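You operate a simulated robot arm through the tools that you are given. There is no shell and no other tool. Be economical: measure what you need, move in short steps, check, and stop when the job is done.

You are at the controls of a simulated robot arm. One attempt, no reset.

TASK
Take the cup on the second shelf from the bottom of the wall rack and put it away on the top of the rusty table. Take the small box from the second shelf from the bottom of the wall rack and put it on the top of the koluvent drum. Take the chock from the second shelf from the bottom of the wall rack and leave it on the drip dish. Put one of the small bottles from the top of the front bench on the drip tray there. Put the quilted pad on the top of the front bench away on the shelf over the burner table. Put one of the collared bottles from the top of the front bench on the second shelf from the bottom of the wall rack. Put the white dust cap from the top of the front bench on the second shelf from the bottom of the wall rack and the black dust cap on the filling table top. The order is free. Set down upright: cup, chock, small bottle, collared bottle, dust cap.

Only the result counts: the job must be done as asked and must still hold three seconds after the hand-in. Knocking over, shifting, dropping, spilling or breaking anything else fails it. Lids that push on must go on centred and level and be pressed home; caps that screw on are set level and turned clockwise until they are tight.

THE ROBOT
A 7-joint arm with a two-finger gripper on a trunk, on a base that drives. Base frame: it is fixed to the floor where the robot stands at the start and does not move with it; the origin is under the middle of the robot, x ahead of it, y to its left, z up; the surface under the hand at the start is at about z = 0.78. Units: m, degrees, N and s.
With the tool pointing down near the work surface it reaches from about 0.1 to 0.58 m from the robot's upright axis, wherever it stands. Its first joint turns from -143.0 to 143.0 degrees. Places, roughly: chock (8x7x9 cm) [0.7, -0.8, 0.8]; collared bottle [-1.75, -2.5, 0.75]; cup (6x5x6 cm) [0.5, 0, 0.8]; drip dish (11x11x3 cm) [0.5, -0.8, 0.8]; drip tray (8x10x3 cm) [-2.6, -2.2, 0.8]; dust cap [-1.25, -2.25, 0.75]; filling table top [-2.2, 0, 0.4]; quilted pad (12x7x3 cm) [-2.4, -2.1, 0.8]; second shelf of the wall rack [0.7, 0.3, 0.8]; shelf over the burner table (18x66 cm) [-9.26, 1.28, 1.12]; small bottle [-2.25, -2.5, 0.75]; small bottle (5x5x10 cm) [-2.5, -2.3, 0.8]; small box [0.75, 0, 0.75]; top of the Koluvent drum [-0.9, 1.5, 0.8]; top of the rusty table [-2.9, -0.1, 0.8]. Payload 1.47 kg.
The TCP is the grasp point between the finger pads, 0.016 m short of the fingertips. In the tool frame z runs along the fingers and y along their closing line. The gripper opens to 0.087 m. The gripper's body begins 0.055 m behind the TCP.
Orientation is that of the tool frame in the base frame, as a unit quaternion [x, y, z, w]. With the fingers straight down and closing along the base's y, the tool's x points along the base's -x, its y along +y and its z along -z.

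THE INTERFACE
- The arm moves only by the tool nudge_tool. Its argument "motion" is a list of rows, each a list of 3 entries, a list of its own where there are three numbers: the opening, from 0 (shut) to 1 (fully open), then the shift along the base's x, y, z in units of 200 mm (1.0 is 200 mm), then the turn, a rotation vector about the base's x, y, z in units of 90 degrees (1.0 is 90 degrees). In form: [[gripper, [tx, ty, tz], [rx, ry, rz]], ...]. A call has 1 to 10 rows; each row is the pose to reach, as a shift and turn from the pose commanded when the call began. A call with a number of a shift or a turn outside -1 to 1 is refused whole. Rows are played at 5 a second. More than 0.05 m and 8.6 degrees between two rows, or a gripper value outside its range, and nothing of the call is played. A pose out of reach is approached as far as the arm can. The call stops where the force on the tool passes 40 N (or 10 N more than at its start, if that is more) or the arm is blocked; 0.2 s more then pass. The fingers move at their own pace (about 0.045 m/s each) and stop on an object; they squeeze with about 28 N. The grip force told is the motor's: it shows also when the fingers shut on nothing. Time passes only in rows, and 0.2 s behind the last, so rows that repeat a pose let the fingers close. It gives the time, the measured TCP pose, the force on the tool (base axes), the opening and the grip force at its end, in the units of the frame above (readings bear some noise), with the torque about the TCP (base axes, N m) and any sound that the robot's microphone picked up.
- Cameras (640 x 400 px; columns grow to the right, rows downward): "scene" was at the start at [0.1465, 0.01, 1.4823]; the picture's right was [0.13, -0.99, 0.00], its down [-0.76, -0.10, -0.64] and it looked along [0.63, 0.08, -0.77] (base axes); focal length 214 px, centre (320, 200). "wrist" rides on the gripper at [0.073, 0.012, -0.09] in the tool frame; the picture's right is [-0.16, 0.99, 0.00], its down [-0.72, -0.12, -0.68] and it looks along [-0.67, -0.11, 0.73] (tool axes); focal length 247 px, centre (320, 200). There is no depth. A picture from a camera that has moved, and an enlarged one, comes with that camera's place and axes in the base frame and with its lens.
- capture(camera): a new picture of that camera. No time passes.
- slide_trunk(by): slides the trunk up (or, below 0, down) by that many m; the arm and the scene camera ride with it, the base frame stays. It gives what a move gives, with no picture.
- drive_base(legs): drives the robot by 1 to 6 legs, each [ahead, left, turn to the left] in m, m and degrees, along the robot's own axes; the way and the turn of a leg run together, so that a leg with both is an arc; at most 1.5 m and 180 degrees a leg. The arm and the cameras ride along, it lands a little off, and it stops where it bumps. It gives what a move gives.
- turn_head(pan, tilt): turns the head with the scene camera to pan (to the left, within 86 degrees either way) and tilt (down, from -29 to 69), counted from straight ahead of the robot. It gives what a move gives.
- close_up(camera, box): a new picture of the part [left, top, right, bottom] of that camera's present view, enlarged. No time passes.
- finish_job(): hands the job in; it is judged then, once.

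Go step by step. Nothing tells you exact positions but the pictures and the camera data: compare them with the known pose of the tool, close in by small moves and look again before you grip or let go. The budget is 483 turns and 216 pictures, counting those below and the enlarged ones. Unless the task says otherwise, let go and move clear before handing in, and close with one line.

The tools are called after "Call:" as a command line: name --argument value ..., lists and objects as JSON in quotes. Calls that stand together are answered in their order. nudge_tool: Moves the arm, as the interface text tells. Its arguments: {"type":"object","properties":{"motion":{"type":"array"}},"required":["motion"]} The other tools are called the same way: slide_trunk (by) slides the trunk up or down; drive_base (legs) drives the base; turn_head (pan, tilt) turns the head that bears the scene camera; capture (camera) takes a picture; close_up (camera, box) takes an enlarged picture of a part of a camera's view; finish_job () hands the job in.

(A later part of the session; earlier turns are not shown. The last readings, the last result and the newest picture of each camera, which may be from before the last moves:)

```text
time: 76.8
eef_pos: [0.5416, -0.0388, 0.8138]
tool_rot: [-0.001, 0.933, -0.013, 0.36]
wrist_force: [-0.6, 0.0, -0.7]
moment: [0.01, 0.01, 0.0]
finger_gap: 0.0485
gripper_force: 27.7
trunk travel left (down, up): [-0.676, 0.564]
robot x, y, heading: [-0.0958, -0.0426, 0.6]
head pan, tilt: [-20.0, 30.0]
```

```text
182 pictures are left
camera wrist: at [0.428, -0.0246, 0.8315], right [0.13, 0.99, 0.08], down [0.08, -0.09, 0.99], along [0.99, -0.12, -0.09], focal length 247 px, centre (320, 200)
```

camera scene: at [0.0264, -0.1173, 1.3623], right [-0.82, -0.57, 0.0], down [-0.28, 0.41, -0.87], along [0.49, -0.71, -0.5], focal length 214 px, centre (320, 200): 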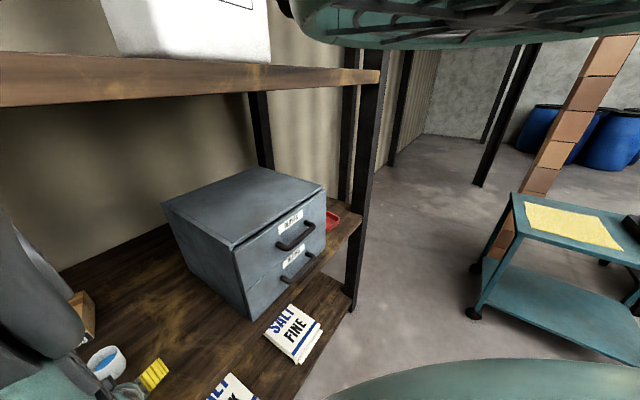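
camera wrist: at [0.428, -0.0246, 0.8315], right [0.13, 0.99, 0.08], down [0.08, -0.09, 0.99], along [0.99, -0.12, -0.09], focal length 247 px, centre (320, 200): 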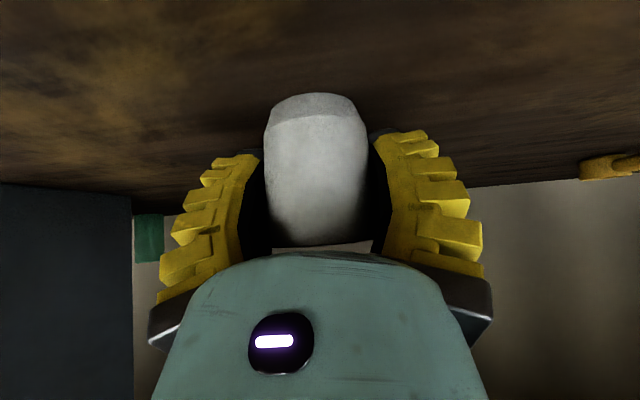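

Call:
nudge_tool --motion '[[0, [0, 0, 0.15], [0, 0, 0]], [0, [0, 0, 0.35], [0, 0, 0]], [0, [0, 0, 0.35], [0, 0, 0]]]'

Call:
drive_base --legs '[[-0.6, 0, 0]]'

Call:
capture --camera "wrist"

Call:
capture --camera "scene"

```text
time: 77.6
eef_pos: [0.5425, -0.0394, 0.8831]
tool_rot: [0.0, 0.933, -0.013, 0.36]
wrist_force: [0.2, 0.3, -1.1]
moment: [0.01, 0.01, 0.01]
finger_gap: 0.0488
gripper_force: 28.4
trunk travel left (down, up): [-0.676, 0.564]
robot x, y, heading: [-0.0984, -0.0452, 0.4]
head pan, tilt: [-20.0, 30.0]
```

```text
time: 81.0
eef_pos: [-0.0533, -0.0441, 0.8828]
tool_rot: [-0.001, 0.933, -0.012, 0.36]
wrist_force: [0.3, 0.4, -0.3]
moment: [0.0, -0.02, 0.03]
finger_gap: 0.0485
gripper_force: 28.0
trunk travel left (down, up): [-0.676, 0.564]
robot x, y, heading: [-0.692, -0.0476, 0.8]
head pan, tilt: [-20.0, 30.0]
```

```text
181 pictures are left
camera wrist: at [-0.1678, -0.0298, 0.9011], right [0.12, 0.99, 0.08], down [0.08, -0.09, 0.99], along [0.99, -0.12, -0.09], focal length 247 px, centre (320, 200)
```

wrist: 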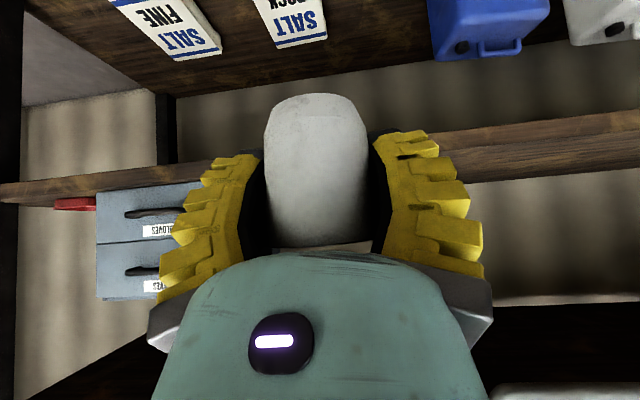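

```text
180 pictures are left
camera scene: at [-0.5692, -0.1231, 1.3622], right [-0.82, -0.57, 0.0], down [-0.29, 0.41, -0.87], along [0.49, -0.71, -0.5], focal length 214 px, centre (320, 200)
```

scene: 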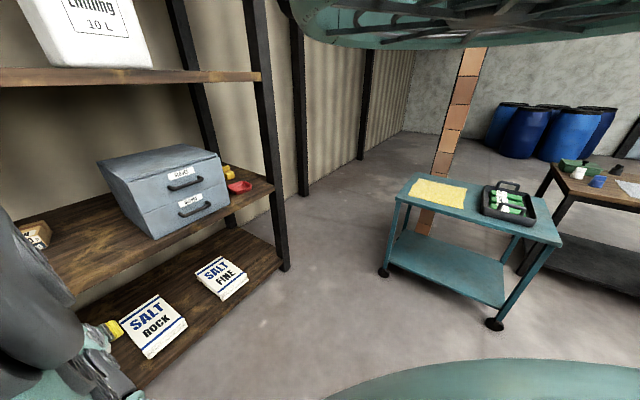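

The cup is held. Next is the rusty table: I'll turn left, strafe, and back round to approach it from its south side.

Call:
drive_base --legs '[[0, 0, 89.2], [0, 0.8, 0], [-1.1, 0, 0]]'

Call:
turn_head --pan 60 --tilt 25

Call:
capture --camera "scene"

Call:
capture --camera "wrist"

```text
time: 94.3
eef_pos: [-1.4792, -0.5159, 0.8845]
tool_rot: [-0.653, 0.667, 0.242, 0.267]
wrist_force: [0.6, 0.3, -0.1]
moment: [-0.02, 0.02, 0.0]
finger_gap: 0.0479
gripper_force: 28.4
trunk travel left (down, up): [-0.676, 0.564]
robot x, y, heading: [-1.4884, -1.1566, 89.4]
head pan, tilt: [-20.0, 30.0]
```

```text
time: 95.8
eef_pos: [-1.4787, -0.5158, 0.8842]
tool_rot: [-0.653, 0.666, 0.243, 0.267]
wrist_force: [-0.5, 0.2, 0.0]
moment: [-0.01, 0.0, 0.03]
finger_gap: 0.0477
gripper_force: 27.9
trunk travel left (down, up): [-0.676, 0.564]
robot x, y, heading: [-1.4862, -1.153, 89.0]
head pan, tilt: [60.0, 25.0]
```

```text
179 pictures are left
camera scene: at [-1.4108, -1.0339, 1.3629], right [0.55, -0.83, 0.0], down [-0.41, -0.27, -0.87], along [0.73, 0.48, -0.49], focal length 214 px, centre (320, 200)
```

scene: 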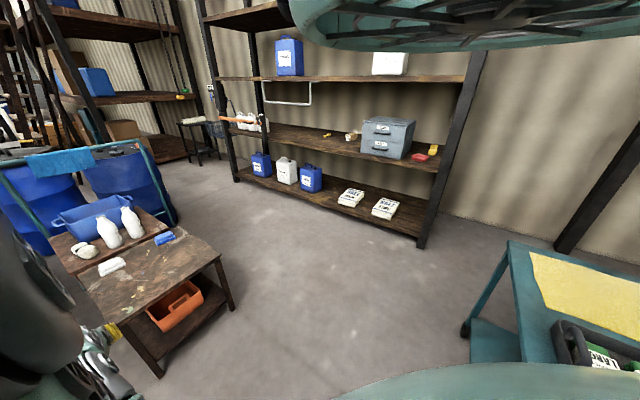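

```text
178 pictures are left
camera wrist: at [-1.4954, -0.6294, 0.9011], right [-0.99, 0.15, 0.08], down [0.09, 0.08, 0.99], along [0.14, 0.99, -0.09], focal length 247 px, centre (320, 200)
```

wrist: 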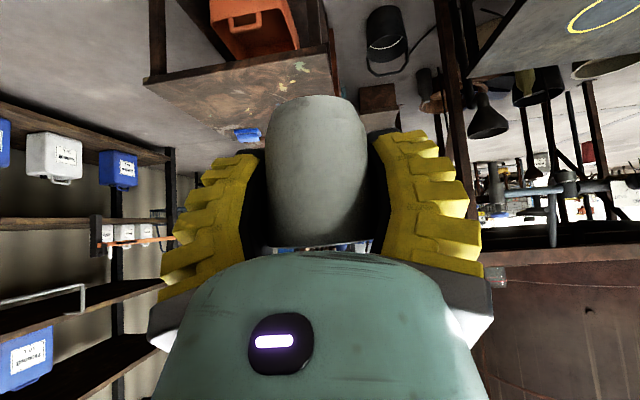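

There is a low table near (-1.2, 0), and it is still in place. I'll strafe along y≈-1.15 toward the rusty table.

Call:
drive_base --legs '[[0, 1.2, 0]]'

Call:
capture --camera "scene"

Call:
capture --camera "wrist"

```text
time: 101.9
eef_pos: [-2.6588, -0.4923, 0.8829]
tool_rot: [-0.646, 0.672, 0.24, 0.269]
wrist_force: [-0.1, -0.3, -0.6]
moment: [-0.02, -0.01, -0.03]
finger_gap: 0.0478
gripper_force: 28.4
trunk travel left (down, up): [-0.676, 0.564]
robot x, y, heading: [-2.6798, -1.1242, 88.4]
head pan, tilt: [60.0, 25.0]
```

```text
177 pictures are left
camera scene: at [-2.5982, -1.0108, 1.365], right [0.54, -0.84, 0.0], down [-0.4, -0.25, -0.88], along [0.74, 0.47, -0.47], focal length 214 px, centre (320, 200)
```

scene: 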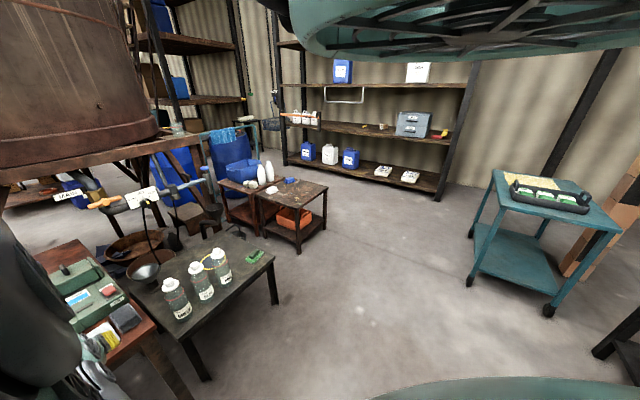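

```text
176 pictures are left
camera wrist: at [-2.6761, -0.6053, 0.9011], right [-0.98, 0.17, 0.08], down [0.09, 0.07, 0.99], along [0.16, 0.98, -0.09], focal length 247 px, centre (320, 200)
```

wrist: 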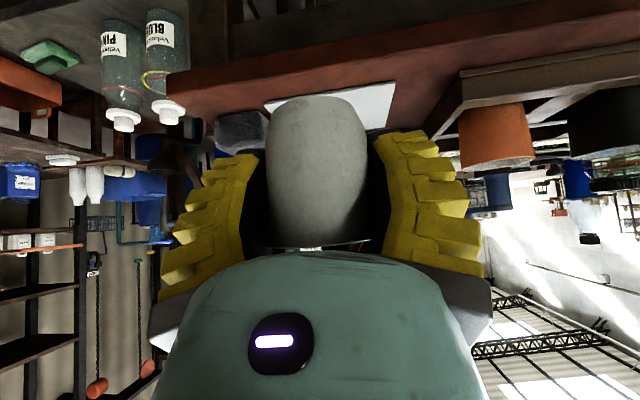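

Call:
drive_base --legs '[[0, 0.6, 0]]'

Call:
capture --camera "scene"

Call:
capture --camera "wrist"

```text
time: 105.2
eef_pos: [-3.2582, -0.4765, 0.8848]
tool_rot: [-0.649, 0.67, 0.242, 0.267]
wrist_force: [0.0, -0.1, -0.5]
moment: [0.04, -0.01, -0.02]
finger_gap: 0.0477
gripper_force: 27.7
trunk travel left (down, up): [-0.676, 0.564]
robot x, y, heading: [-3.2722, -1.1137, 88.5]
head pan, tilt: [60.0, 25.0]
```

```text
175 pictures are left
camera scene: at [-3.1956, -0.9948, 1.3658], right [0.54, -0.84, 0.0], down [-0.39, -0.25, -0.89], along [0.74, 0.48, -0.47], focal length 214 px, centre (320, 200)
```

scene: 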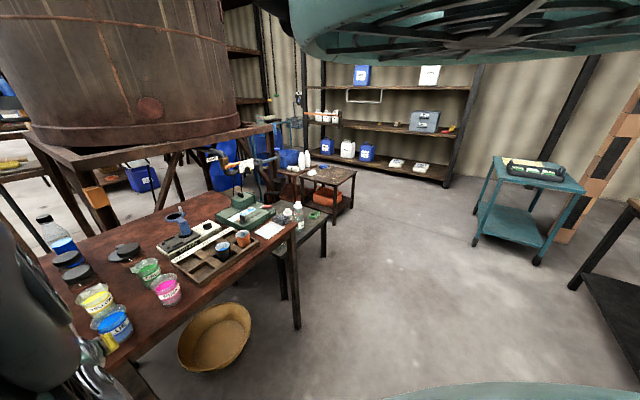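

```text
174 pictures are left
camera wrist: at [-3.2763, -0.5899, 0.9011], right [-0.98, 0.16, 0.08], down [0.09, 0.07, 0.99], along [0.15, 0.98, -0.09], focal length 247 px, centre (320, 200)
```

wrist: 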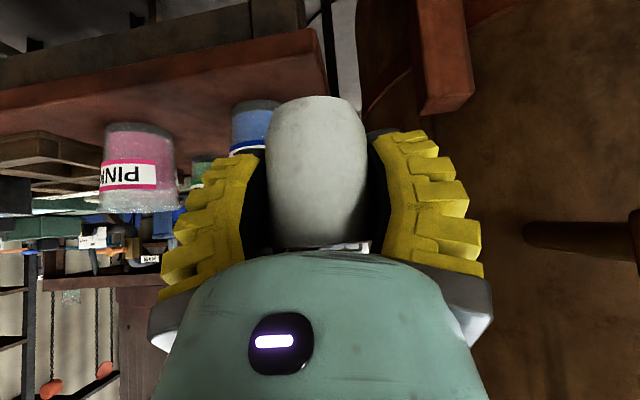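

A good view of the rusty table. I'll zoom in to pick a free spot.

Call:
close_up --camera "scene" --box '[30, 180, 310, 355]'

```text
2.29 times, centred on (170, 268) of scene
camera zoom: at [-3.1956, -0.9948, 1.3658], right [0.54, -0.84, 0.0], down [-0.39, -0.25, -0.89], along [0.74, 0.48, -0.47], focal length 490 px, centre (663, 46)
```

zoom: 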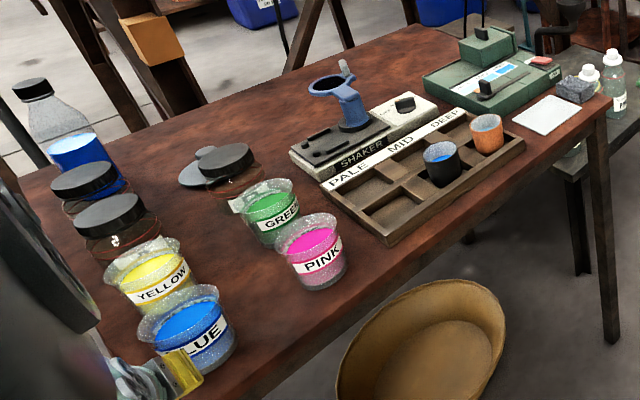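

The table is crowded. I'll raise the trunk and shift sideways for a steeper view of its free spots.

Call:
slide_trunk --by 0.4

Call:
turn_head --pan -50 --tilt 50

Call:
capture --camera "scene"

```text
time: 109.1
eef_pos: [-3.2587, -0.476, 1.2838]
tool_rot: [-0.648, 0.671, 0.241, 0.268]
wrist_force: [0.6, -0.1, -0.7]
moment: [0.0, -0.01, 0.0]
finger_gap: 0.0475
gripper_force: 28.3
trunk travel left (down, up): [-1.076, 0.164]
robot x, y, heading: [-3.273, -1.1138, 88.7]
head pan, tilt: [60.0, 25.0]
```

```text
time: 111.0
eef_pos: [-3.2589, -0.4771, 1.283]
tool_rot: [-0.649, 0.67, 0.241, 0.268]
wrist_force: [0.1, -0.1, -1.6]
moment: [-0.03, 0.02, -0.02]
finger_gap: 0.0477
gripper_force: 27.7
trunk travel left (down, up): [-1.076, 0.164]
robot x, y, heading: [-3.2719, -1.1181, 88.7]
head pan, tilt: [-50.0, 50.0]
```

```text
172 pictures are left
camera scene: at [-3.205, -1.001, 1.7374], right [0.54, -0.84, 0.0], down [-0.61, -0.39, -0.69], along [0.58, 0.37, -0.73], focal length 214 px, centre (320, 200)
```

scene: 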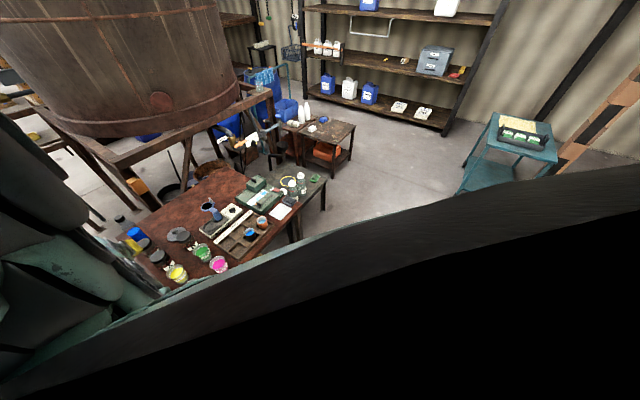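

Call:
close_up --camera "scene" --box '[110, 155, 340, 299]'

```text
2.78 times, centred on (225, 227) of scene
camera zoom: at [-3.205, -1.001, 1.7374], right [0.54, -0.84, 0.0], down [-0.61, -0.39, -0.69], along [0.58, 0.37, -0.73], focal length 596 px, centre (584, 125)
```

zoom: 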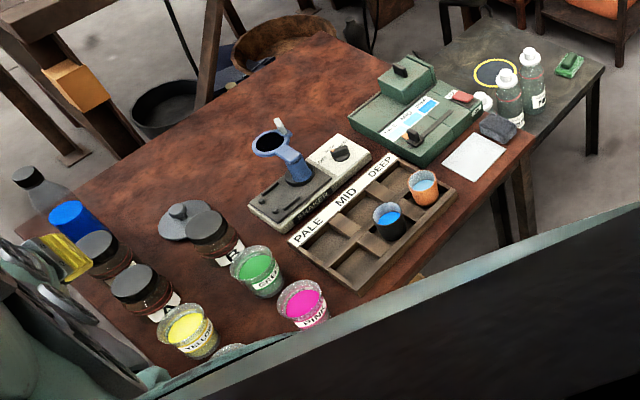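

The free spots at the front are too tight for the tilted gripper. I'll set the cup down on the bench, regrip it with the tool pointing down, and survey the bench at the same time.

Call:
drive_base --legs '[[0, 0, -89], [0, 0, -89.7], [0, 1.5, 0]]'

Call:
turn_head --pan -60 --tilt 30

Call:
capture --camera "scene"

Call:
capture --camera "wrist"

```text
time: 126.0
eef_pos: [-1.7491, -1.7249, 1.284]
tool_rot: [0.658, 0.661, -0.263, 0.245]
wrist_force: [-0.3, 0.0, 0.2]
moment: [0.01, -0.01, 0.01]
finger_gap: 0.0471
gripper_force: 27.8
trunk travel left (down, up): [-1.076, 0.164]
robot x, y, heading: [-1.7576, -1.0869, -89.2]
head pan, tilt: [-50.0, 50.0]
```

```text
time: 126.8
eef_pos: [-1.7499, -1.7247, 1.2825]
tool_rot: [0.658, 0.662, -0.263, 0.246]
wrist_force: [-0.2, 0.3, 0.1]
moment: [0.02, 0.02, 0.01]
finger_gap: 0.0476
gripper_force: 27.5
trunk travel left (down, up): [-1.076, 0.164]
robot x, y, heading: [-1.7592, -1.0867, -89.0]
head pan, tilt: [-60.0, 30.0]
```

```text
170 pictures are left
camera scene: at [-1.835, -1.2025, 1.7621], right [-0.51, 0.86, 0.0], down [0.43, 0.26, -0.87], along [-0.74, -0.45, -0.5], focal length 214 px, centre (320, 200)
```

scene: 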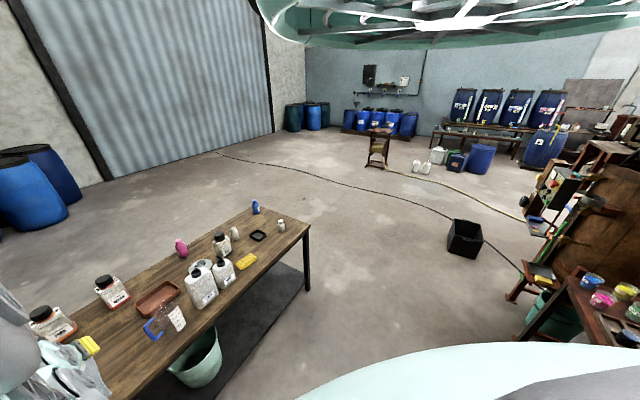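

```text
169 pictures are left
camera wrist: at [-1.7377, -1.6098, 1.3011], right [0.99, -0.12, 0.08], down [-0.09, -0.08, 0.99], along [-0.11, -0.99, -0.09], focal length 247 px, centre (320, 200)
```

wrist: 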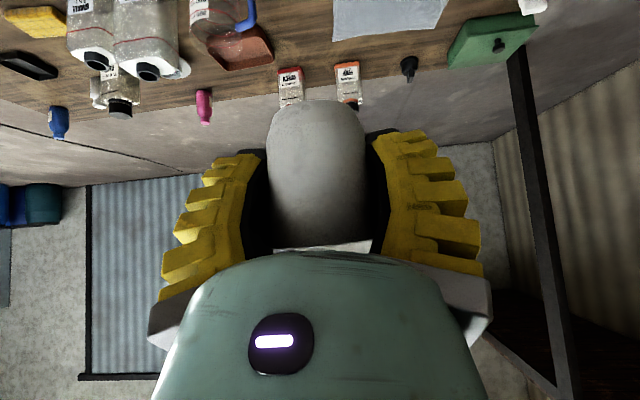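

Call:
close_up --camera "scene" --box '[20, 190, 320, 378]'

```text
2.13 times, centred on (170, 284) of scene
camera zoom: at [-1.835, -1.2025, 1.7621], right [-0.51, 0.86, 0.0], down [0.43, 0.26, -0.87], along [-0.74, -0.45, -0.5], focal length 456 px, centre (639, 21)
```

zoom: 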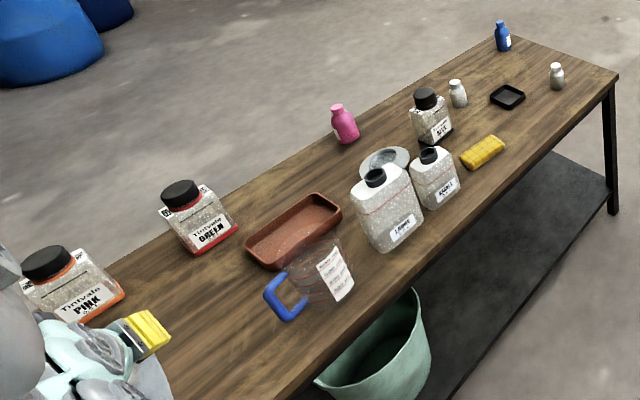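

Bench layout is clear: pad at (-2.41, -2.08), drip tray at (-2.63, -2.2), white small bottles at (-2.51, -2.31) and (-2.76, -2.1), collared bottles at (-1.88, -2.41) and (-1.69, -2.49). I'll set the cup down on the free bench front near (-1.76, -1.98).

Call:
drive_base --legs '[[0.25, 0, 0]]'

Call:
slide_trunk --by -0.36

Call:
capture --camera "wrist"

Call:
capture --camera "scene"

```text
time: 128.6
eef_pos: [-1.7457, -1.9664, 1.2843]
tool_rot: [0.658, 0.661, -0.263, 0.246]
wrist_force: [-0.4, 0.0, -1.0]
moment: [0.02, -0.03, 0.01]
finger_gap: 0.047
gripper_force: 28.0
trunk travel left (down, up): [-1.076, 0.164]
robot x, y, heading: [-1.7557, -1.3269, -89.0]
head pan, tilt: [-60.0, 30.0]
```

```text
time: 132.1
eef_pos: [-1.7461, -1.9668, 0.9242]
tool_rot: [0.658, 0.661, -0.263, 0.247]
wrist_force: [0.0, -0.9, -1.2]
moment: [0.03, 0.01, 0.0]
finger_gap: 0.0475
gripper_force: 28.5
trunk travel left (down, up): [-0.716, 0.524]
robot x, y, heading: [-1.7565, -1.3285, -89.2]
head pan, tilt: [-60.0, 30.0]
```

```text
167 pictures are left
camera wrist: at [-1.7344, -1.8521, 0.9412], right [0.99, -0.12, 0.08], down [-0.09, -0.08, 0.99], along [-0.11, -0.99, -0.09], focal length 247 px, centre (320, 200)
```

wrist: 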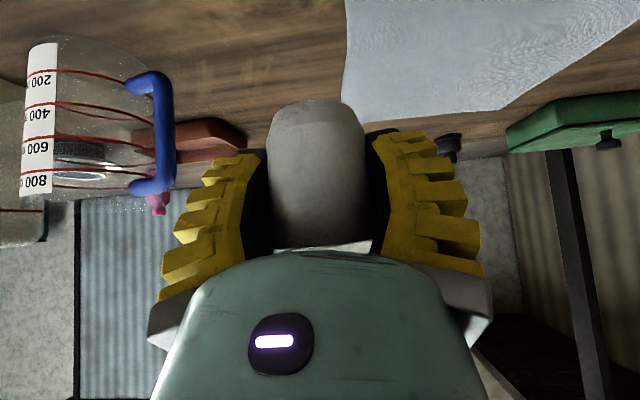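

```text
166 pictures are left
camera scene: at [-1.8313, -1.4447, 1.4023], right [-0.51, 0.86, 0.0], down [0.43, 0.26, -0.87], along [-0.74, -0.44, -0.5], focal length 214 px, centre (320, 200)
```

scene: 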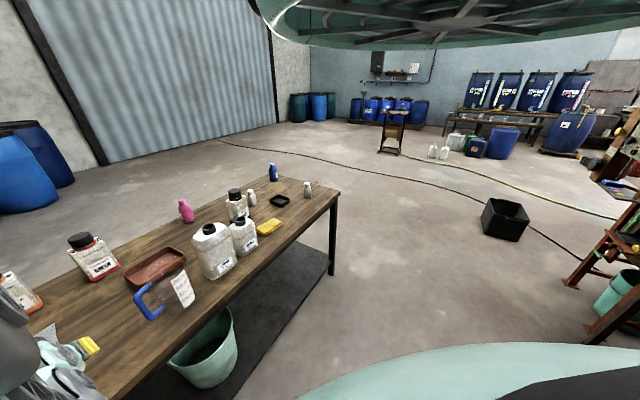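

Call:
nudge_tool --motion '[[0, [-0.2, 0, 0], [0, 0, 0]], [0, [-0.25, 0, -0.2], [0, 0, 0]], [0, [-0.25, 0, -0.4], [0, 0, 0]], [0, [-0.25, 0, -0.4], [0, 0, 0]]]'

Call:
capture --camera "wrist"

```text
time: 133.1
eef_pos: [-1.7972, -1.9662, 0.8424]
tool_rot: [0.657, 0.661, -0.264, 0.246]
wrist_force: [-1.0, 0.1, -0.3]
moment: [-0.01, 0.01, 0.01]
finger_gap: 0.0474
gripper_force: 28.1
trunk travel left (down, up): [-0.716, 0.524]
robot x, y, heading: [-1.7561, -1.3314, -88.9]
head pan, tilt: [-60.0, 30.0]
```

```text
165 pictures are left
camera wrist: at [-1.7848, -1.8507, 0.86], right [0.99, -0.12, 0.08], down [-0.09, -0.08, 0.99], along [-0.11, -0.99, -0.09], focal length 247 px, centre (320, 200)
```

wrist: 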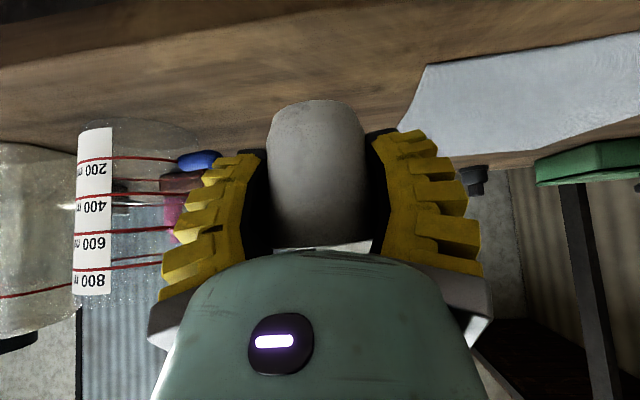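

The bench edge is near y≈-1.94, so I'll move the cup further in by driving forward a bit, then lower it to contact.

Call:
drive_base --legs '[[0.07, 0, 0]]'

Call:
nudge_tool --motion '[[0, [0, 0, -0.08], [0, 0, 0]], [0, [0, 0, -0.11], [0, 0, 0]], [0, [0, 0, -0.14], [0, 0, 0]], [0, [0, 0, -0.165], [0, 0, 0]], [0, [0, 0, -0.165], [0, 0, 0]]]'

Call:
capture --camera "wrist"

```text
time: 134.2
eef_pos: [-1.7967, -2.0362, 0.8428]
tool_rot: [0.658, 0.661, -0.264, 0.246]
wrist_force: [0.2, 0.2, -0.7]
moment: [0.02, 0.03, 0.01]
finger_gap: 0.0475
gripper_force: 27.2
trunk travel left (down, up): [-0.716, 0.524]
robot x, y, heading: [-1.7538, -1.3975, -89.2]
head pan, tilt: [-60.0, 30.0]
```

```text
time: 135.3
eef_pos: [-1.7958, -2.0357, 0.8088]
tool_rot: [0.658, 0.66, -0.265, 0.247]
wrist_force: [-0.4, 0.2, -0.6]
moment: [-0.02, -0.02, -0.03]
finger_gap: 0.0475
gripper_force: 27.6
trunk travel left (down, up): [-0.716, 0.524]
robot x, y, heading: [-1.7512, -1.4007, -89.1]
head pan, tilt: [-60.0, 30.0]
```

```text
164 pictures are left
camera wrist: at [-1.784, -1.9213, 0.8262], right [0.99, -0.12, 0.08], down [-0.09, -0.08, 0.99], along [-0.12, -0.99, -0.09], focal length 247 px, centre (320, 200)
```

wrist: 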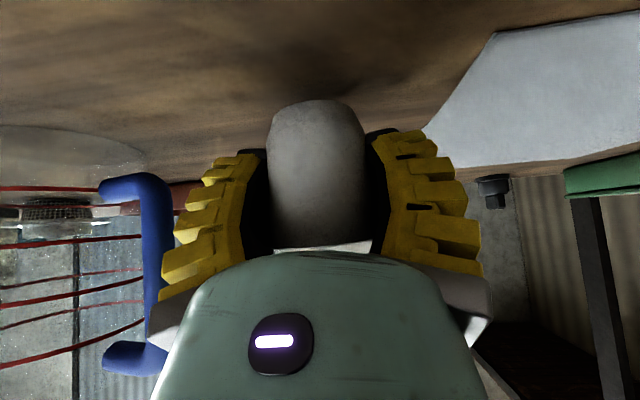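

Call:
nudge_tool --motion '[[0, [0, 0, -0.03], [0, 0, 0]], [0, [0, 0, -0.06], [0, 0, 0]], [0, [0, 0, -0.09], [0, 0, 0]], [0, [0, 0, -0.12], [0, 0, 0]], [0, [0, 0, -0.15], [0, 0, 0]]]'

```text
time: 136.6
eef_pos: [-1.7961, -2.0385, 0.7811]
tool_rot: [0.657, 0.66, -0.267, 0.248]
wrist_force: [-1.1, 0.0, 15.6]
moment: [0.08, -0.1, -0.01]
finger_gap: 0.0468
gripper_force: 28.2
trunk travel left (down, up): [-0.716, 0.524]
robot x, y, heading: [-1.757, -1.3992, -89.1]
head pan, tilt: [-60.0, 30.0]
```

Contact. I'll ease up slightly and release.

Call:
nudge_tool --motion '[[0, [0, 0, 0.01], [0, 0, 0]], [0.3, [0, 0, 0.01], [0, 0, 0]], [0.7, [0, 0, 0.01], [0, 0, 0]], [1, [0, 0, 0.01], [0, 0, 0]], [1, [0, 0, 0.01], [0, 0, 0]], [1, [0, 0, 0.01], [0, 0, 0]]]'

Call:
capture --camera "wrist"

```text
time: 137.9
eef_pos: [-1.7972, -2.0358, 0.7825]
tool_rot: [0.659, 0.661, -0.264, 0.245]
wrist_force: [0.5, -0.1, -0.3]
moment: [-0.05, 0.0, -0.01]
finger_gap: 0.0871
gripper_force: 0.1
trunk travel left (down, up): [-0.716, 0.524]
robot x, y, heading: [-1.7546, -1.3956, -89.3]
head pan, tilt: [-60.0, 30.0]
```

```text
163 pictures are left
camera wrist: at [-1.7839, -1.9211, 0.7989], right [0.99, -0.12, 0.08], down [-0.09, -0.08, 0.99], along [-0.12, -0.99, -0.09], focal length 247 px, centre (320, 200)
```

wrist: 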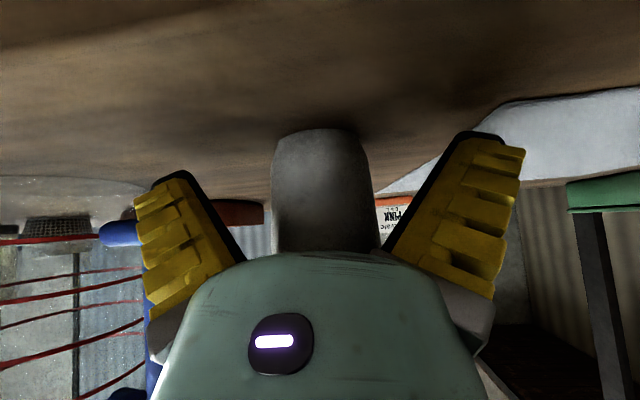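

The cup stands on the bench. I'll back off along the tool axis, then level the tool to point straight down.

Call:
nudge_tool --motion '[[1, [0, 0.16, 0.18], [0, 0, 0]], [1, [0, 0.32, 0.36], [0, 0, 0]], [1, [0, 0.4, 0.58], [0, 0, 0]], [1, [0, 0.4, 0.8], [0.078, 0, 0]], [1, [0, 0.3, 1.0], [0.156, 0, 0]], [1, [0, 0.2, 1.0], [0.234, 0, 0]], [1, [0, 0.1, 1.0], [0.312, 0, 0]], [1, [0, 0, 1.0], [0.39, 0, 0]], [1, [0, 0, 1.0], [0.467, 0, 0]], [1, [0, 0, 1.0], [0.467, 0, 0]]]'

Call:
capture --camera "wrist"

Call:
capture --camera "scene"

```text
time: 140.2
eef_pos: [-1.7972, -2.0351, 0.9796]
tool_rot: [0.701, 0.713, -0.009, -0.007]
wrist_force: [-0.3, 0.1, 1.8]
moment: [0.03, -0.01, 0.0]
finger_gap: 0.0867
gripper_force: 0.0
trunk travel left (down, up): [-0.716, 0.524]
robot x, y, heading: [-1.7524, -1.3972, -89.4]
head pan, tilt: [-60.0, 30.0]
```

```text
162 pictures are left
camera wrist: at [-1.7845, -1.9608, 1.0707], right [0.99, -0.14, -0.02], down [-0.09, -0.72, 0.68], along [-0.11, -0.68, -0.73], focal length 247 px, centre (320, 200)
```

wrist: 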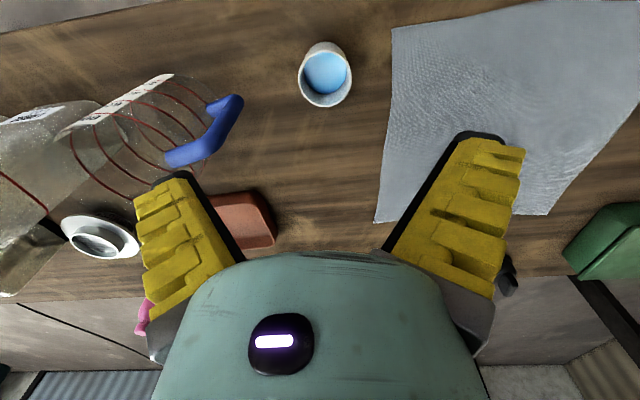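

```text
161 pictures are left
camera scene: at [-1.8304, -1.5148, 1.4022], right [-0.51, 0.86, 0.0], down [0.43, 0.26, -0.87], along [-0.74, -0.44, -0.5], focal length 214 px, centre (320, 200)
```

scene: 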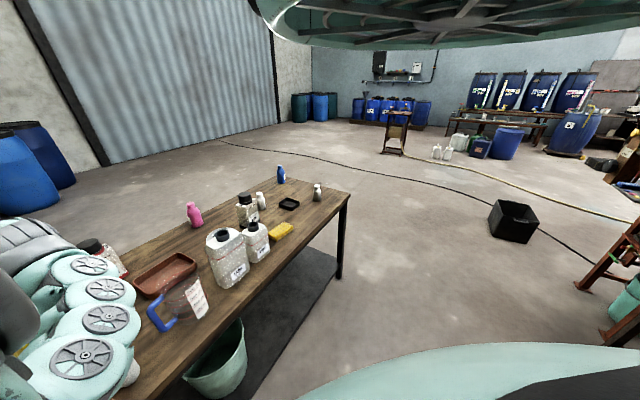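

Call:
nudge_tool --motion '[[1, [0.01, 0, -0.22], [0, 0, 0]], [1, [0.01, 0, -0.44], [0, 0, 0]], [1, [0.01, 0, -0.6], [0, 0, 0]], [1, [0.01, 0, -0.6], [0, 0, 0]]]'

Call:
capture --camera "wrist"

```text
time: 141.2
eef_pos: [-1.7939, -2.0347, 0.8607]
tool_rot: [0.703, 0.711, -0.01, -0.006]
wrist_force: [0.1, -0.2, -0.4]
moment: [0.03, -0.01, -0.01]
finger_gap: 0.0868
gripper_force: 0.1
trunk travel left (down, up): [-0.716, 0.524]
robot x, y, heading: [-1.7536, -1.3997, -89.0]
head pan, tilt: [-60.0, 30.0]
```

```text
160 pictures are left
camera wrist: at [-1.7817, -1.9603, 0.9505], right [0.99, -0.15, -0.02], down [-0.09, -0.72, 0.69], along [-0.12, -0.68, -0.73], focal length 247 px, centre (320, 200)
```

wrist: 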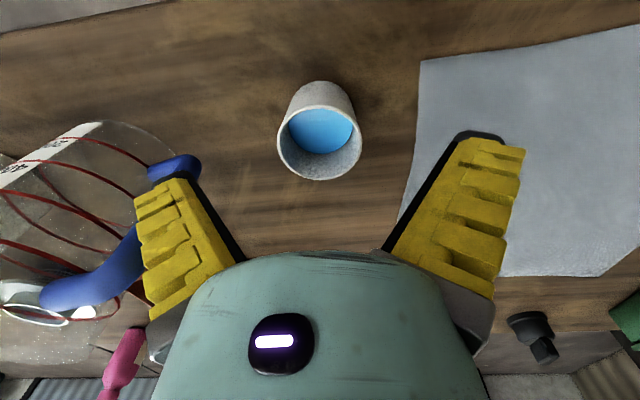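

Call:
nudge_tool --motion '[[1, [0, 0.02, -0.15], [0, 0, 0]], [1, [0, 0.02, -0.3], [0, 0, 0]], [1, [0, 0.02, -0.3], [0, 0, 0]], [0.5, [0, 0.02, -0.3], [0, 0, 0]], [0, [0, 0.02, -0.3], [0, 0, 0]], [0, [0, 0.02, -0.3], [0, 0, 0]], [0, [0, 0.02, -0.3], [0, 0, 0]], [0, [0, 0.02, -0.3], [0, 0, 0]]]'

Call:
capture --camera "wrist"

```text
time: 142.9
eef_pos: [-1.7947, -2.0303, 0.8002]
tool_rot: [0.703, 0.711, -0.01, -0.007]
wrist_force: [0.6, 0.0, 0.2]
moment: [-0.02, -0.01, -0.01]
finger_gap: 0.0495
gripper_force: 28.1
trunk travel left (down, up): [-0.716, 0.524]
robot x, y, heading: [-1.7544, -1.4013, -89.0]
head pan, tilt: [-60.0, 30.0]
```

```text
159 pictures are left
camera wrist: at [-1.7814, -1.9567, 0.89], right [0.99, -0.15, -0.02], down [-0.09, -0.72, 0.69], along [-0.12, -0.68, -0.73], focal length 247 px, centre (320, 200)
```

wrist: 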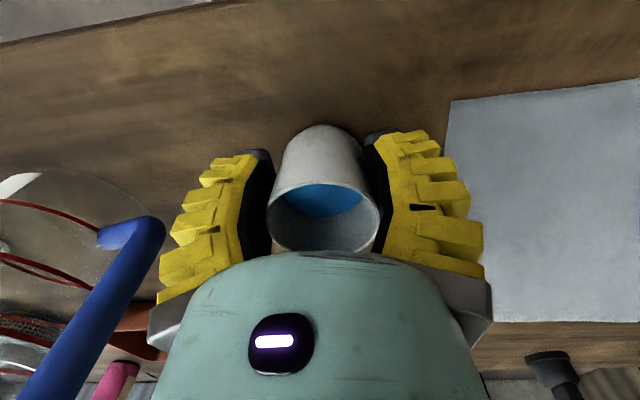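

The cup is regripped from above. Lifting and driving back to the rusty table.

Call:
nudge_tool --motion '[[0, [0, 0, 0.2], [0, 0, 0]], [0, [0, 0, 0.4], [0, 0, 0]], [0, [0, 0, 0.6], [0, 0, 0]], [0, [0, 0, 0.6], [0, 0, 0]]]'

Call:
drive_base --legs '[[-0.3, 0, 0], [0, 0, -90], [0, 0, -90.5]]'

Call:
slide_trunk --by 0.2

Call:
drive_base --legs '[[0, 1.38, 0]]'

Call:
capture --camera "wrist"

Call:
capture --camera "scene"

```text
time: 143.9
eef_pos: [-1.7968, -2.0309, 0.9215]
tool_rot: [0.703, 0.711, -0.01, -0.007]
wrist_force: [-0.4, 0.3, -0.9]
moment: [0.02, -0.01, 0.03]
finger_gap: 0.049
gripper_force: 27.7
trunk travel left (down, up): [-0.716, 0.524]
robot x, y, heading: [-1.7568, -1.3977, -89.2]
head pan, tilt: [-60.0, 30.0]
```

```text
time: 153.6
eef_pos: [-1.7194, -0.4672, 0.9211]
tool_rot: [0.712, -0.702, 0.007, -0.009]
wrist_force: [0.6, -0.1, -0.1]
moment: [-0.02, -0.04, -0.01]
finger_gap: 0.0483
gripper_force: 27.4
trunk travel left (down, up): [-0.716, 0.524]
robot x, y, heading: [-1.7587, -1.0977, 91.1]
head pan, tilt: [-60.0, 30.0]
```

```text
time: 155.8
eef_pos: [-1.7199, -0.4657, 1.1216]
tool_rot: [0.713, -0.701, 0.007, -0.01]
wrist_force: [-0.1, 0.6, 0.2]
moment: [-0.03, 0.03, -0.05]
finger_gap: 0.0481
gripper_force: 27.7
trunk travel left (down, up): [-0.916, 0.324]
robot x, y, heading: [-1.7547, -1.101, 91.0]
head pan, tilt: [-60.0, 30.0]
```

```text
time: 162.7
eef_pos: [-3.0916, -0.4782, 1.1208]
tool_rot: [-0.706, 0.708, -0.006, 0.01]
wrist_force: [-0.1, 0.1, -0.6]
moment: [-0.01, -0.03, -0.04]
finger_gap: 0.0473
gripper_force: 28.0
trunk travel left (down, up): [-0.916, 0.324]
robot x, y, heading: [-3.1456, -1.1136, 89.9]
head pan, tilt: [-60.0, 30.0]
```

```text
158 pictures are left
camera wrist: at [-3.1058, -0.5505, 1.2108], right [-0.99, 0.16, -0.02], down [0.1, 0.72, 0.69], along [0.13, 0.67, -0.73], focal length 247 px, centre (320, 200)
```

wrist: 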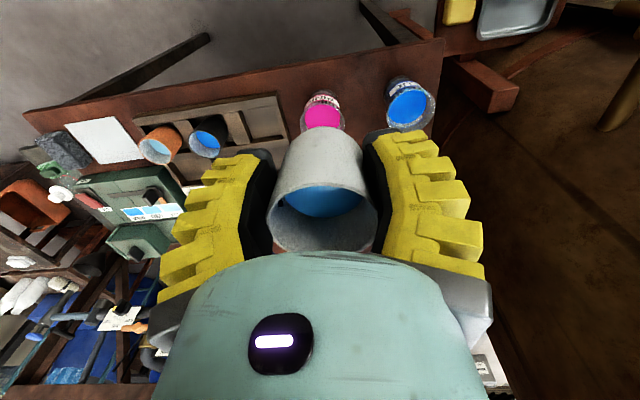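

```text
157 pictures are left
camera scene: at [-3.0645, -0.9947, 1.6022], right [0.5, -0.87, 0.0], down [-0.43, -0.25, -0.87], along [0.75, 0.43, -0.5], focal length 214 px, centre (320, 200)
```

scene: 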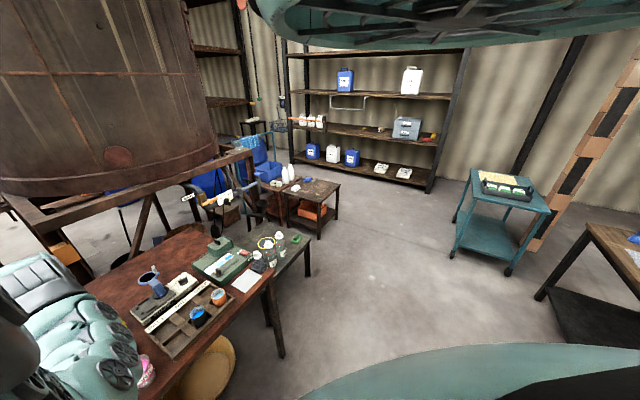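

I need to know how far the arm reaches with the tool down, since the free area is at the back. Testing an extension high above the table.

Call:
nudge_tool --motion '[[0, [0, 0.2, 0], [0, 0, 0]], [0, [0, 0.4, 0], [0, 0, 0]], [0, [0, 0.6, 0], [0, 0, 0]], [0, [0, 0.8, 0], [0, 0, 0]], [0, [0, 1.0, 0], [0, 0, 0]], [0, [0, 1.0, 0], [0, 0, 0]]]'

Call:
capture --camera "wrist"

```text
time: 164.1
eef_pos: [-3.0916, -0.3836, 1.1383]
tool_rot: [-0.706, 0.708, -0.006, 0.009]
wrist_force: [0.2, 0.0, -0.6]
moment: [-0.03, 0.02, 0.01]
finger_gap: 0.0475
gripper_force: 27.6
out of reach, approached as far as the arm can: row 3, 4, 5, 6
trunk travel left (down, up): [-0.916, 0.324]
robot x, y, heading: [-3.1415, -1.1102, 89.9]
head pan, tilt: [-60.0, 30.0]
```

```text
156 pictures are left
camera wrist: at [-3.1058, -0.4565, 1.2275], right [-0.99, 0.16, -0.02], down [0.1, 0.72, 0.69], along [0.13, 0.67, -0.73], focal length 247 px, centre (320, 200)
```

wrist: 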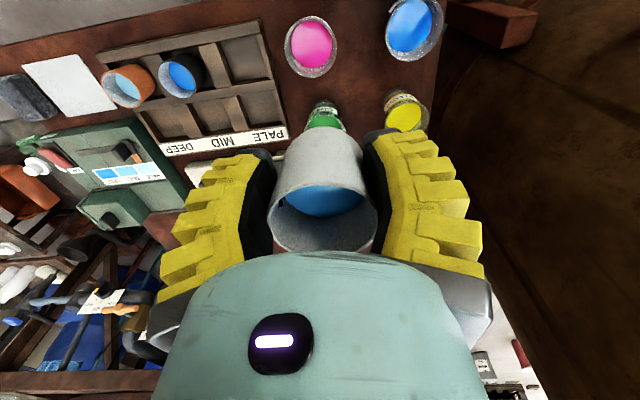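

Tool-down reach is 0.73 m, so the back area is reachable from about y=-0.68. I'll edge in carefully, checking clearance.

Call:
drive_base --legs '[[0, -0.13, 0], [0.2, 0, 0]]'

Call:
turn_head --pan -70 --tilt 60

Call:
capture --camera "scene"

Call:
capture --camera "wrist"

```text
time: 166.6
eef_pos: [-2.9589, -0.184, 1.1386]
tool_rot: [-0.706, 0.708, -0.007, 0.009]
wrist_force: [-1.0, 0.0, -0.6]
moment: [0.01, 0.01, -0.02]
finger_gap: 0.0474
gripper_force: 28.0
trunk travel left (down, up): [-0.916, 0.324]
robot x, y, heading: [-3.0075, -0.9087, 89.9]
head pan, tilt: [-60.0, 30.0]
```

```text
time: 167.6
eef_pos: [-2.9594, -0.1843, 1.138]
tool_rot: [-0.706, 0.708, -0.006, 0.009]
wrist_force: [0.1, 0.1, -0.8]
moment: [-0.01, -0.04, -0.02]
finger_gap: 0.0472
gripper_force: 27.8
trunk travel left (down, up): [-0.916, 0.324]
robot x, y, heading: [-3.0106, -0.9131, 89.7]
head pan, tilt: [-70.0, 60.0]
```

```text
155 pictures are left
camera scene: at [-2.9474, -0.8179, 1.5602], right [0.34, -0.94, 0.0], down [-0.81, -0.3, -0.5], along [0.47, 0.17, -0.87], focal length 214 px, centre (320, 200)
```

scene: 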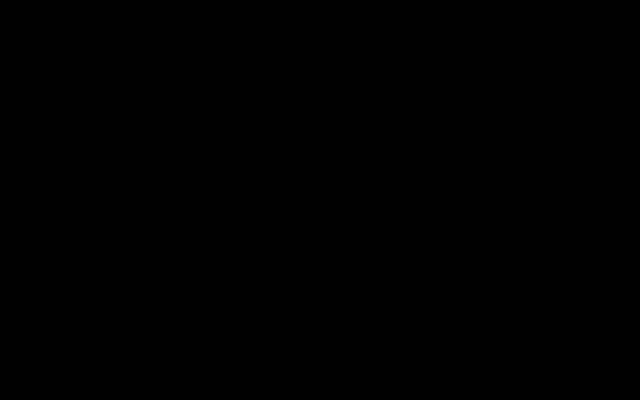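

```text
154 pictures are left
camera wrist: at [-2.9735, -0.2573, 1.2275], right [-0.99, 0.16, -0.02], down [0.1, 0.72, 0.69], along [0.13, 0.67, -0.73], focal length 247 px, centre (320, 200)
```

wrist: 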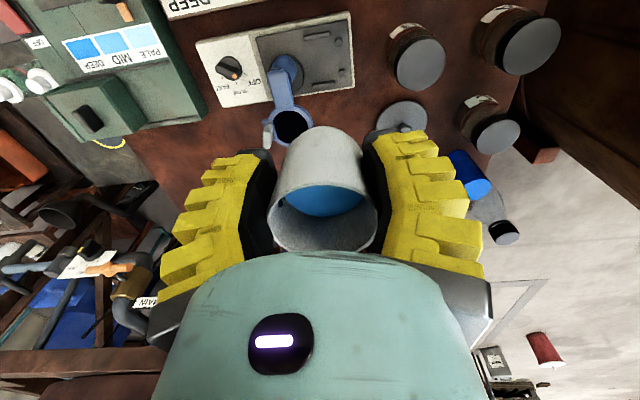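

Call:
turn_head --pan -75 --tilt 30

Call:
turn_head --pan -80 --tilt 45

Call:
capture --camera "scene"

```text
time: 168.5
eef_pos: [-2.9587, -0.1851, 1.1383]
tool_rot: [-0.706, 0.708, -0.008, 0.01]
wrist_force: [0.1, 1.2, -1.1]
moment: [0.0, 0.03, 0.02]
finger_gap: 0.0471
gripper_force: 27.9
trunk travel left (down, up): [-0.916, 0.324]
robot x, y, heading: [-3.0121, -0.9128, 89.9]
head pan, tilt: [-75.0, 30.0]
```

```text
time: 169.3
eef_pos: [-2.9587, -0.1846, 1.1382]
tool_rot: [-0.706, 0.708, -0.006, 0.009]
wrist_force: [0.0, 0.9, -0.2]
moment: [0.02, 0.0, -0.03]
finger_gap: 0.0472
gripper_force: 27.8
trunk travel left (down, up): [-0.916, 0.324]
robot x, y, heading: [-3.0133, -0.9104, 89.7]
head pan, tilt: [-80.0, 45.0]
```

```text
153 pictures are left
camera scene: at [-2.93, -0.8266, 1.5797], right [0.17, -0.98, 0.0], down [-0.7, -0.12, -0.71], along [0.7, 0.12, -0.71], focal length 214 px, centre (320, 200)
```

scene: 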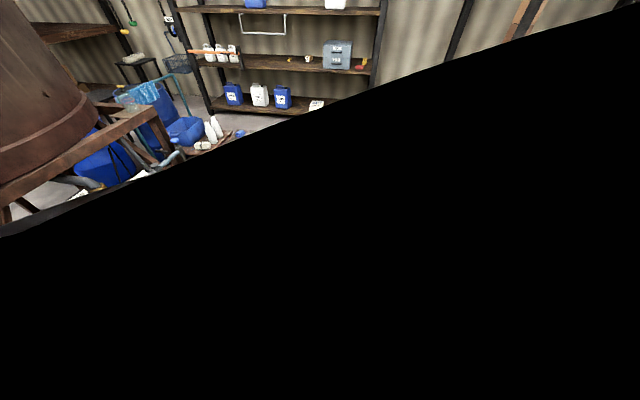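

Call:
turn_head --pan -80 --tilt 28

Call:
drive_base --legs '[[0.12, 0, 0]]'

Call:
drive_base --legs '[[0.08, 0, 0]]'

Call:
capture --camera "wrist"

Call:
capture --camera "scene"

```text
time: 170.1
eef_pos: [-2.9588, -0.1849, 1.1378]
tool_rot: [-0.706, 0.708, -0.007, 0.01]
wrist_force: [0.3, 0.0, -0.7]
moment: [0.0, 0.0, -0.03]
finger_gap: 0.0472
gripper_force: 28.2
trunk travel left (down, up): [-0.916, 0.324]
robot x, y, heading: [-3.0128, -0.9103, 89.9]
head pan, tilt: [-80.0, 28.0]
```

```text
time: 171.3
eef_pos: [-2.9575, -0.066, 1.1378]
tool_rot: [-0.705, 0.709, -0.006, 0.009]
wrist_force: [0.1, 0.1, -0.4]
moment: [-0.01, 0.01, 0.03]
finger_gap: 0.0471
gripper_force: 27.7
trunk travel left (down, up): [-0.916, 0.324]
robot x, y, heading: [-3.0112, -0.7941, 90.1]
head pan, tilt: [-80.0, 28.0]
```

```text
time: 172.4
eef_pos: [-2.9568, 0.014, 1.1377]
tool_rot: [-0.706, 0.708, -0.007, 0.009]
wrist_force: [0.2, 0.5, -0.7]
moment: [0.02, 0.0, -0.01]
finger_gap: 0.0475
gripper_force: 28.3
trunk travel left (down, up): [-0.916, 0.324]
robot x, y, heading: [-3.0099, -0.7138, 90.1]
head pan, tilt: [-80.0, 28.0]
```

```text
152 pictures are left
camera wrist: at [-2.9726, -0.0587, 1.2275], right [-0.99, 0.16, -0.02], down [0.1, 0.72, 0.69], along [0.13, 0.67, -0.73], focal length 247 px, centre (320, 200)
```

wrist: 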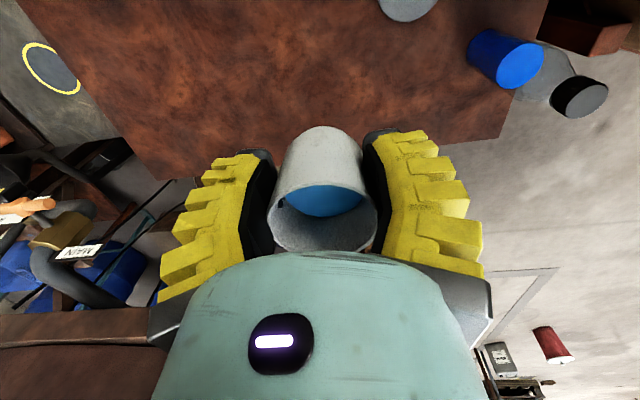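

```text
151 pictures are left
camera scene: at [-2.9198, -0.6263, 1.6054], right [0.17, -0.99, 0.0], down [-0.46, -0.08, -0.88], along [0.87, 0.15, -0.47], focal length 214 px, centre (320, 200)
```

scene: 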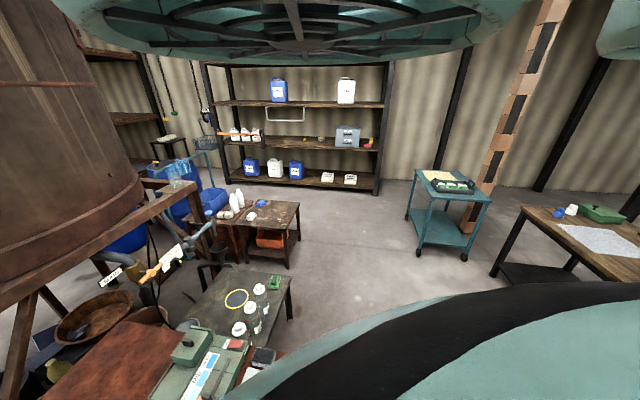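

No bump, and there's a clear open patch under the tool near (-2.957, 0.04). I'll advance slightly and lower with the trunk.

Call:
drive_base --legs '[[0.035, 0, 0]]'

Call:
slide_trunk --by -0.15

Call:
capture --camera "wrist"

Call:
capture --camera "scene"

```text
time: 173.2
eef_pos: [-2.9587, 0.0496, 1.1383]
tool_rot: [-0.705, 0.709, -0.006, 0.01]
wrist_force: [0.2, -0.2, -0.5]
moment: [-0.01, 0.0, -0.01]
finger_gap: 0.0475
gripper_force: 28.5
trunk travel left (down, up): [-0.916, 0.324]
robot x, y, heading: [-3.0113, -0.6772, 89.8]
head pan, tilt: [-80.0, 28.0]
```

```text
time: 175.0
eef_pos: [-2.9574, 0.0495, 0.9883]
tool_rot: [-0.705, 0.709, -0.006, 0.01]
wrist_force: [0.5, -1.3, -0.7]
moment: [-0.03, -0.04, 0.03]
finger_gap: 0.0473
gripper_force: 28.4
trunk travel left (down, up): [-0.766, 0.474]
robot x, y, heading: [-3.0101, -0.6754, 90.0]
head pan, tilt: [-80.0, 28.0]
```

```text
150 pictures are left
camera wrist: at [-2.9723, -0.0232, 1.0777], right [-0.99, 0.16, -0.02], down [0.1, 0.72, 0.69], along [0.13, 0.67, -0.73], focal length 247 px, centre (320, 200)
```

wrist: 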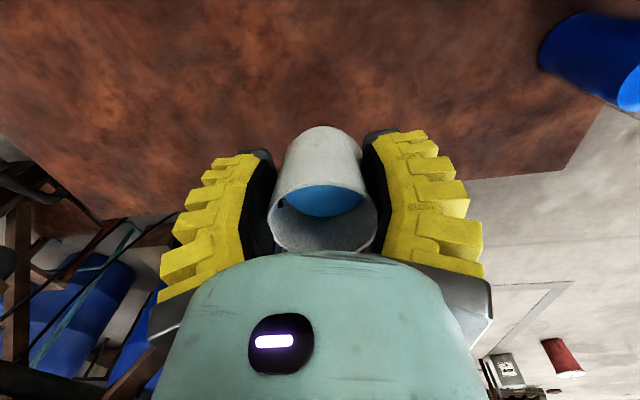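

```text
149 pictures are left
camera scene: at [-2.9197, -0.591, 1.4554], right [0.17, -0.99, 0.0], down [-0.46, -0.08, -0.88], along [0.87, 0.15, -0.47], focal length 214 px, centre (320, 200)
```

scene: 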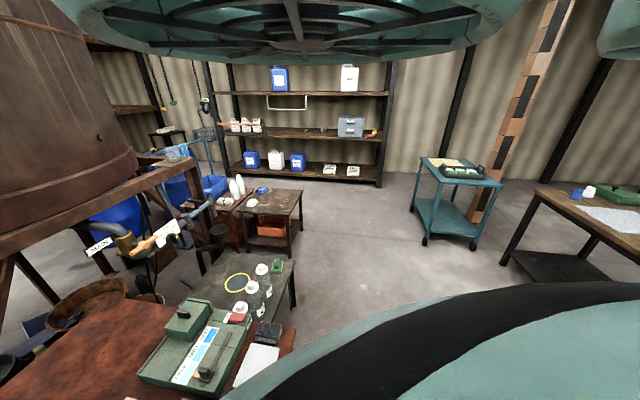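

Call:
slide_trunk --by -0.11

Call:
nudge_tool --motion '[[0, [0, 0, -0.05], [0, 0, 0]], [0, [0, 0, -0.1], [0, 0, 0]], [0, [0, 0, -0.13], [0, 0, 0]], [0, [0, 0, -0.13], [0, 0, 0]]]'

Call:
capture --camera "wrist"

```text
time: 176.4
eef_pos: [-2.9579, 0.0511, 0.8779]
tool_rot: [-0.705, 0.709, -0.006, 0.01]
wrist_force: [0.8, 0.2, -0.1]
moment: [-0.01, 0.02, -0.02]
finger_gap: 0.047
gripper_force: 28.3
trunk travel left (down, up): [-0.656, 0.584]
robot x, y, heading: [-3.0119, -0.6778, 89.9]
head pan, tilt: [-80.0, 28.0]
```

```text
time: 177.4
eef_pos: [-2.9582, 0.0413, 0.8543]
tool_rot: [-0.705, 0.709, -0.006, 0.01]
wrist_force: [-0.6, -0.4, -0.4]
moment: [0.01, 0.02, 0.02]
finger_gap: 0.047
gripper_force: 27.7
out of reach, approached as far as the arm can: row 2, 3, 4
trunk travel left (down, up): [-0.656, 0.584]
robot x, y, heading: [-3.0064, -0.6754, 89.6]
head pan, tilt: [-80.0, 28.0]
```

```text
148 pictures are left
camera wrist: at [-2.9731, -0.0313, 0.9433], right [-0.99, 0.16, -0.02], down [0.1, 0.72, 0.69], along [0.13, 0.67, -0.73], focal length 247 px, centre (320, 200)
```

wrist: 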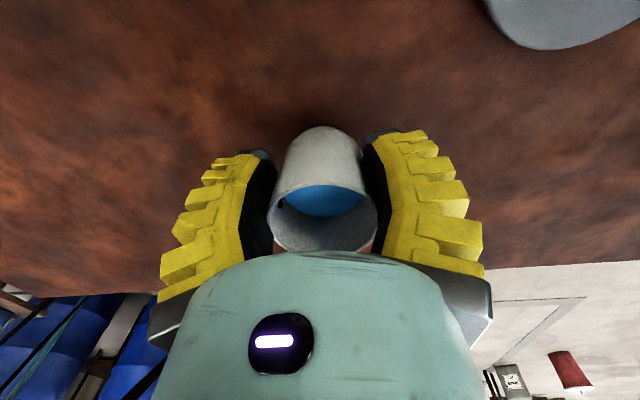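

Call:
nudge_tool --motion '[[0, [0, -0.1, 0], [0, 0, 0]], [0, [0, -0.1, -0.04], [0, 0, 0]], [0, [0, -0.1, -0.06], [0, 0, 0]], [0, [0, -0.1, -0.08], [0, 0, 0]], [0, [0, -0.1, -0.08], [0, 0, 0]]]'

```text
time: 178.6
eef_pos: [-2.9587, 0.0241, 0.8404]
tool_rot: [-0.706, 0.708, -0.004, 0.012]
wrist_force: [-0.8, -4.2, 17.5]
moment: [0.12, 0.07, 0.06]
finger_gap: 0.0477
gripper_force: 28.0
trunk travel left (down, up): [-0.656, 0.584]
robot x, y, heading: [-3.0132, -0.678, 89.6]
head pan, tilt: [-80.0, 28.0]
```

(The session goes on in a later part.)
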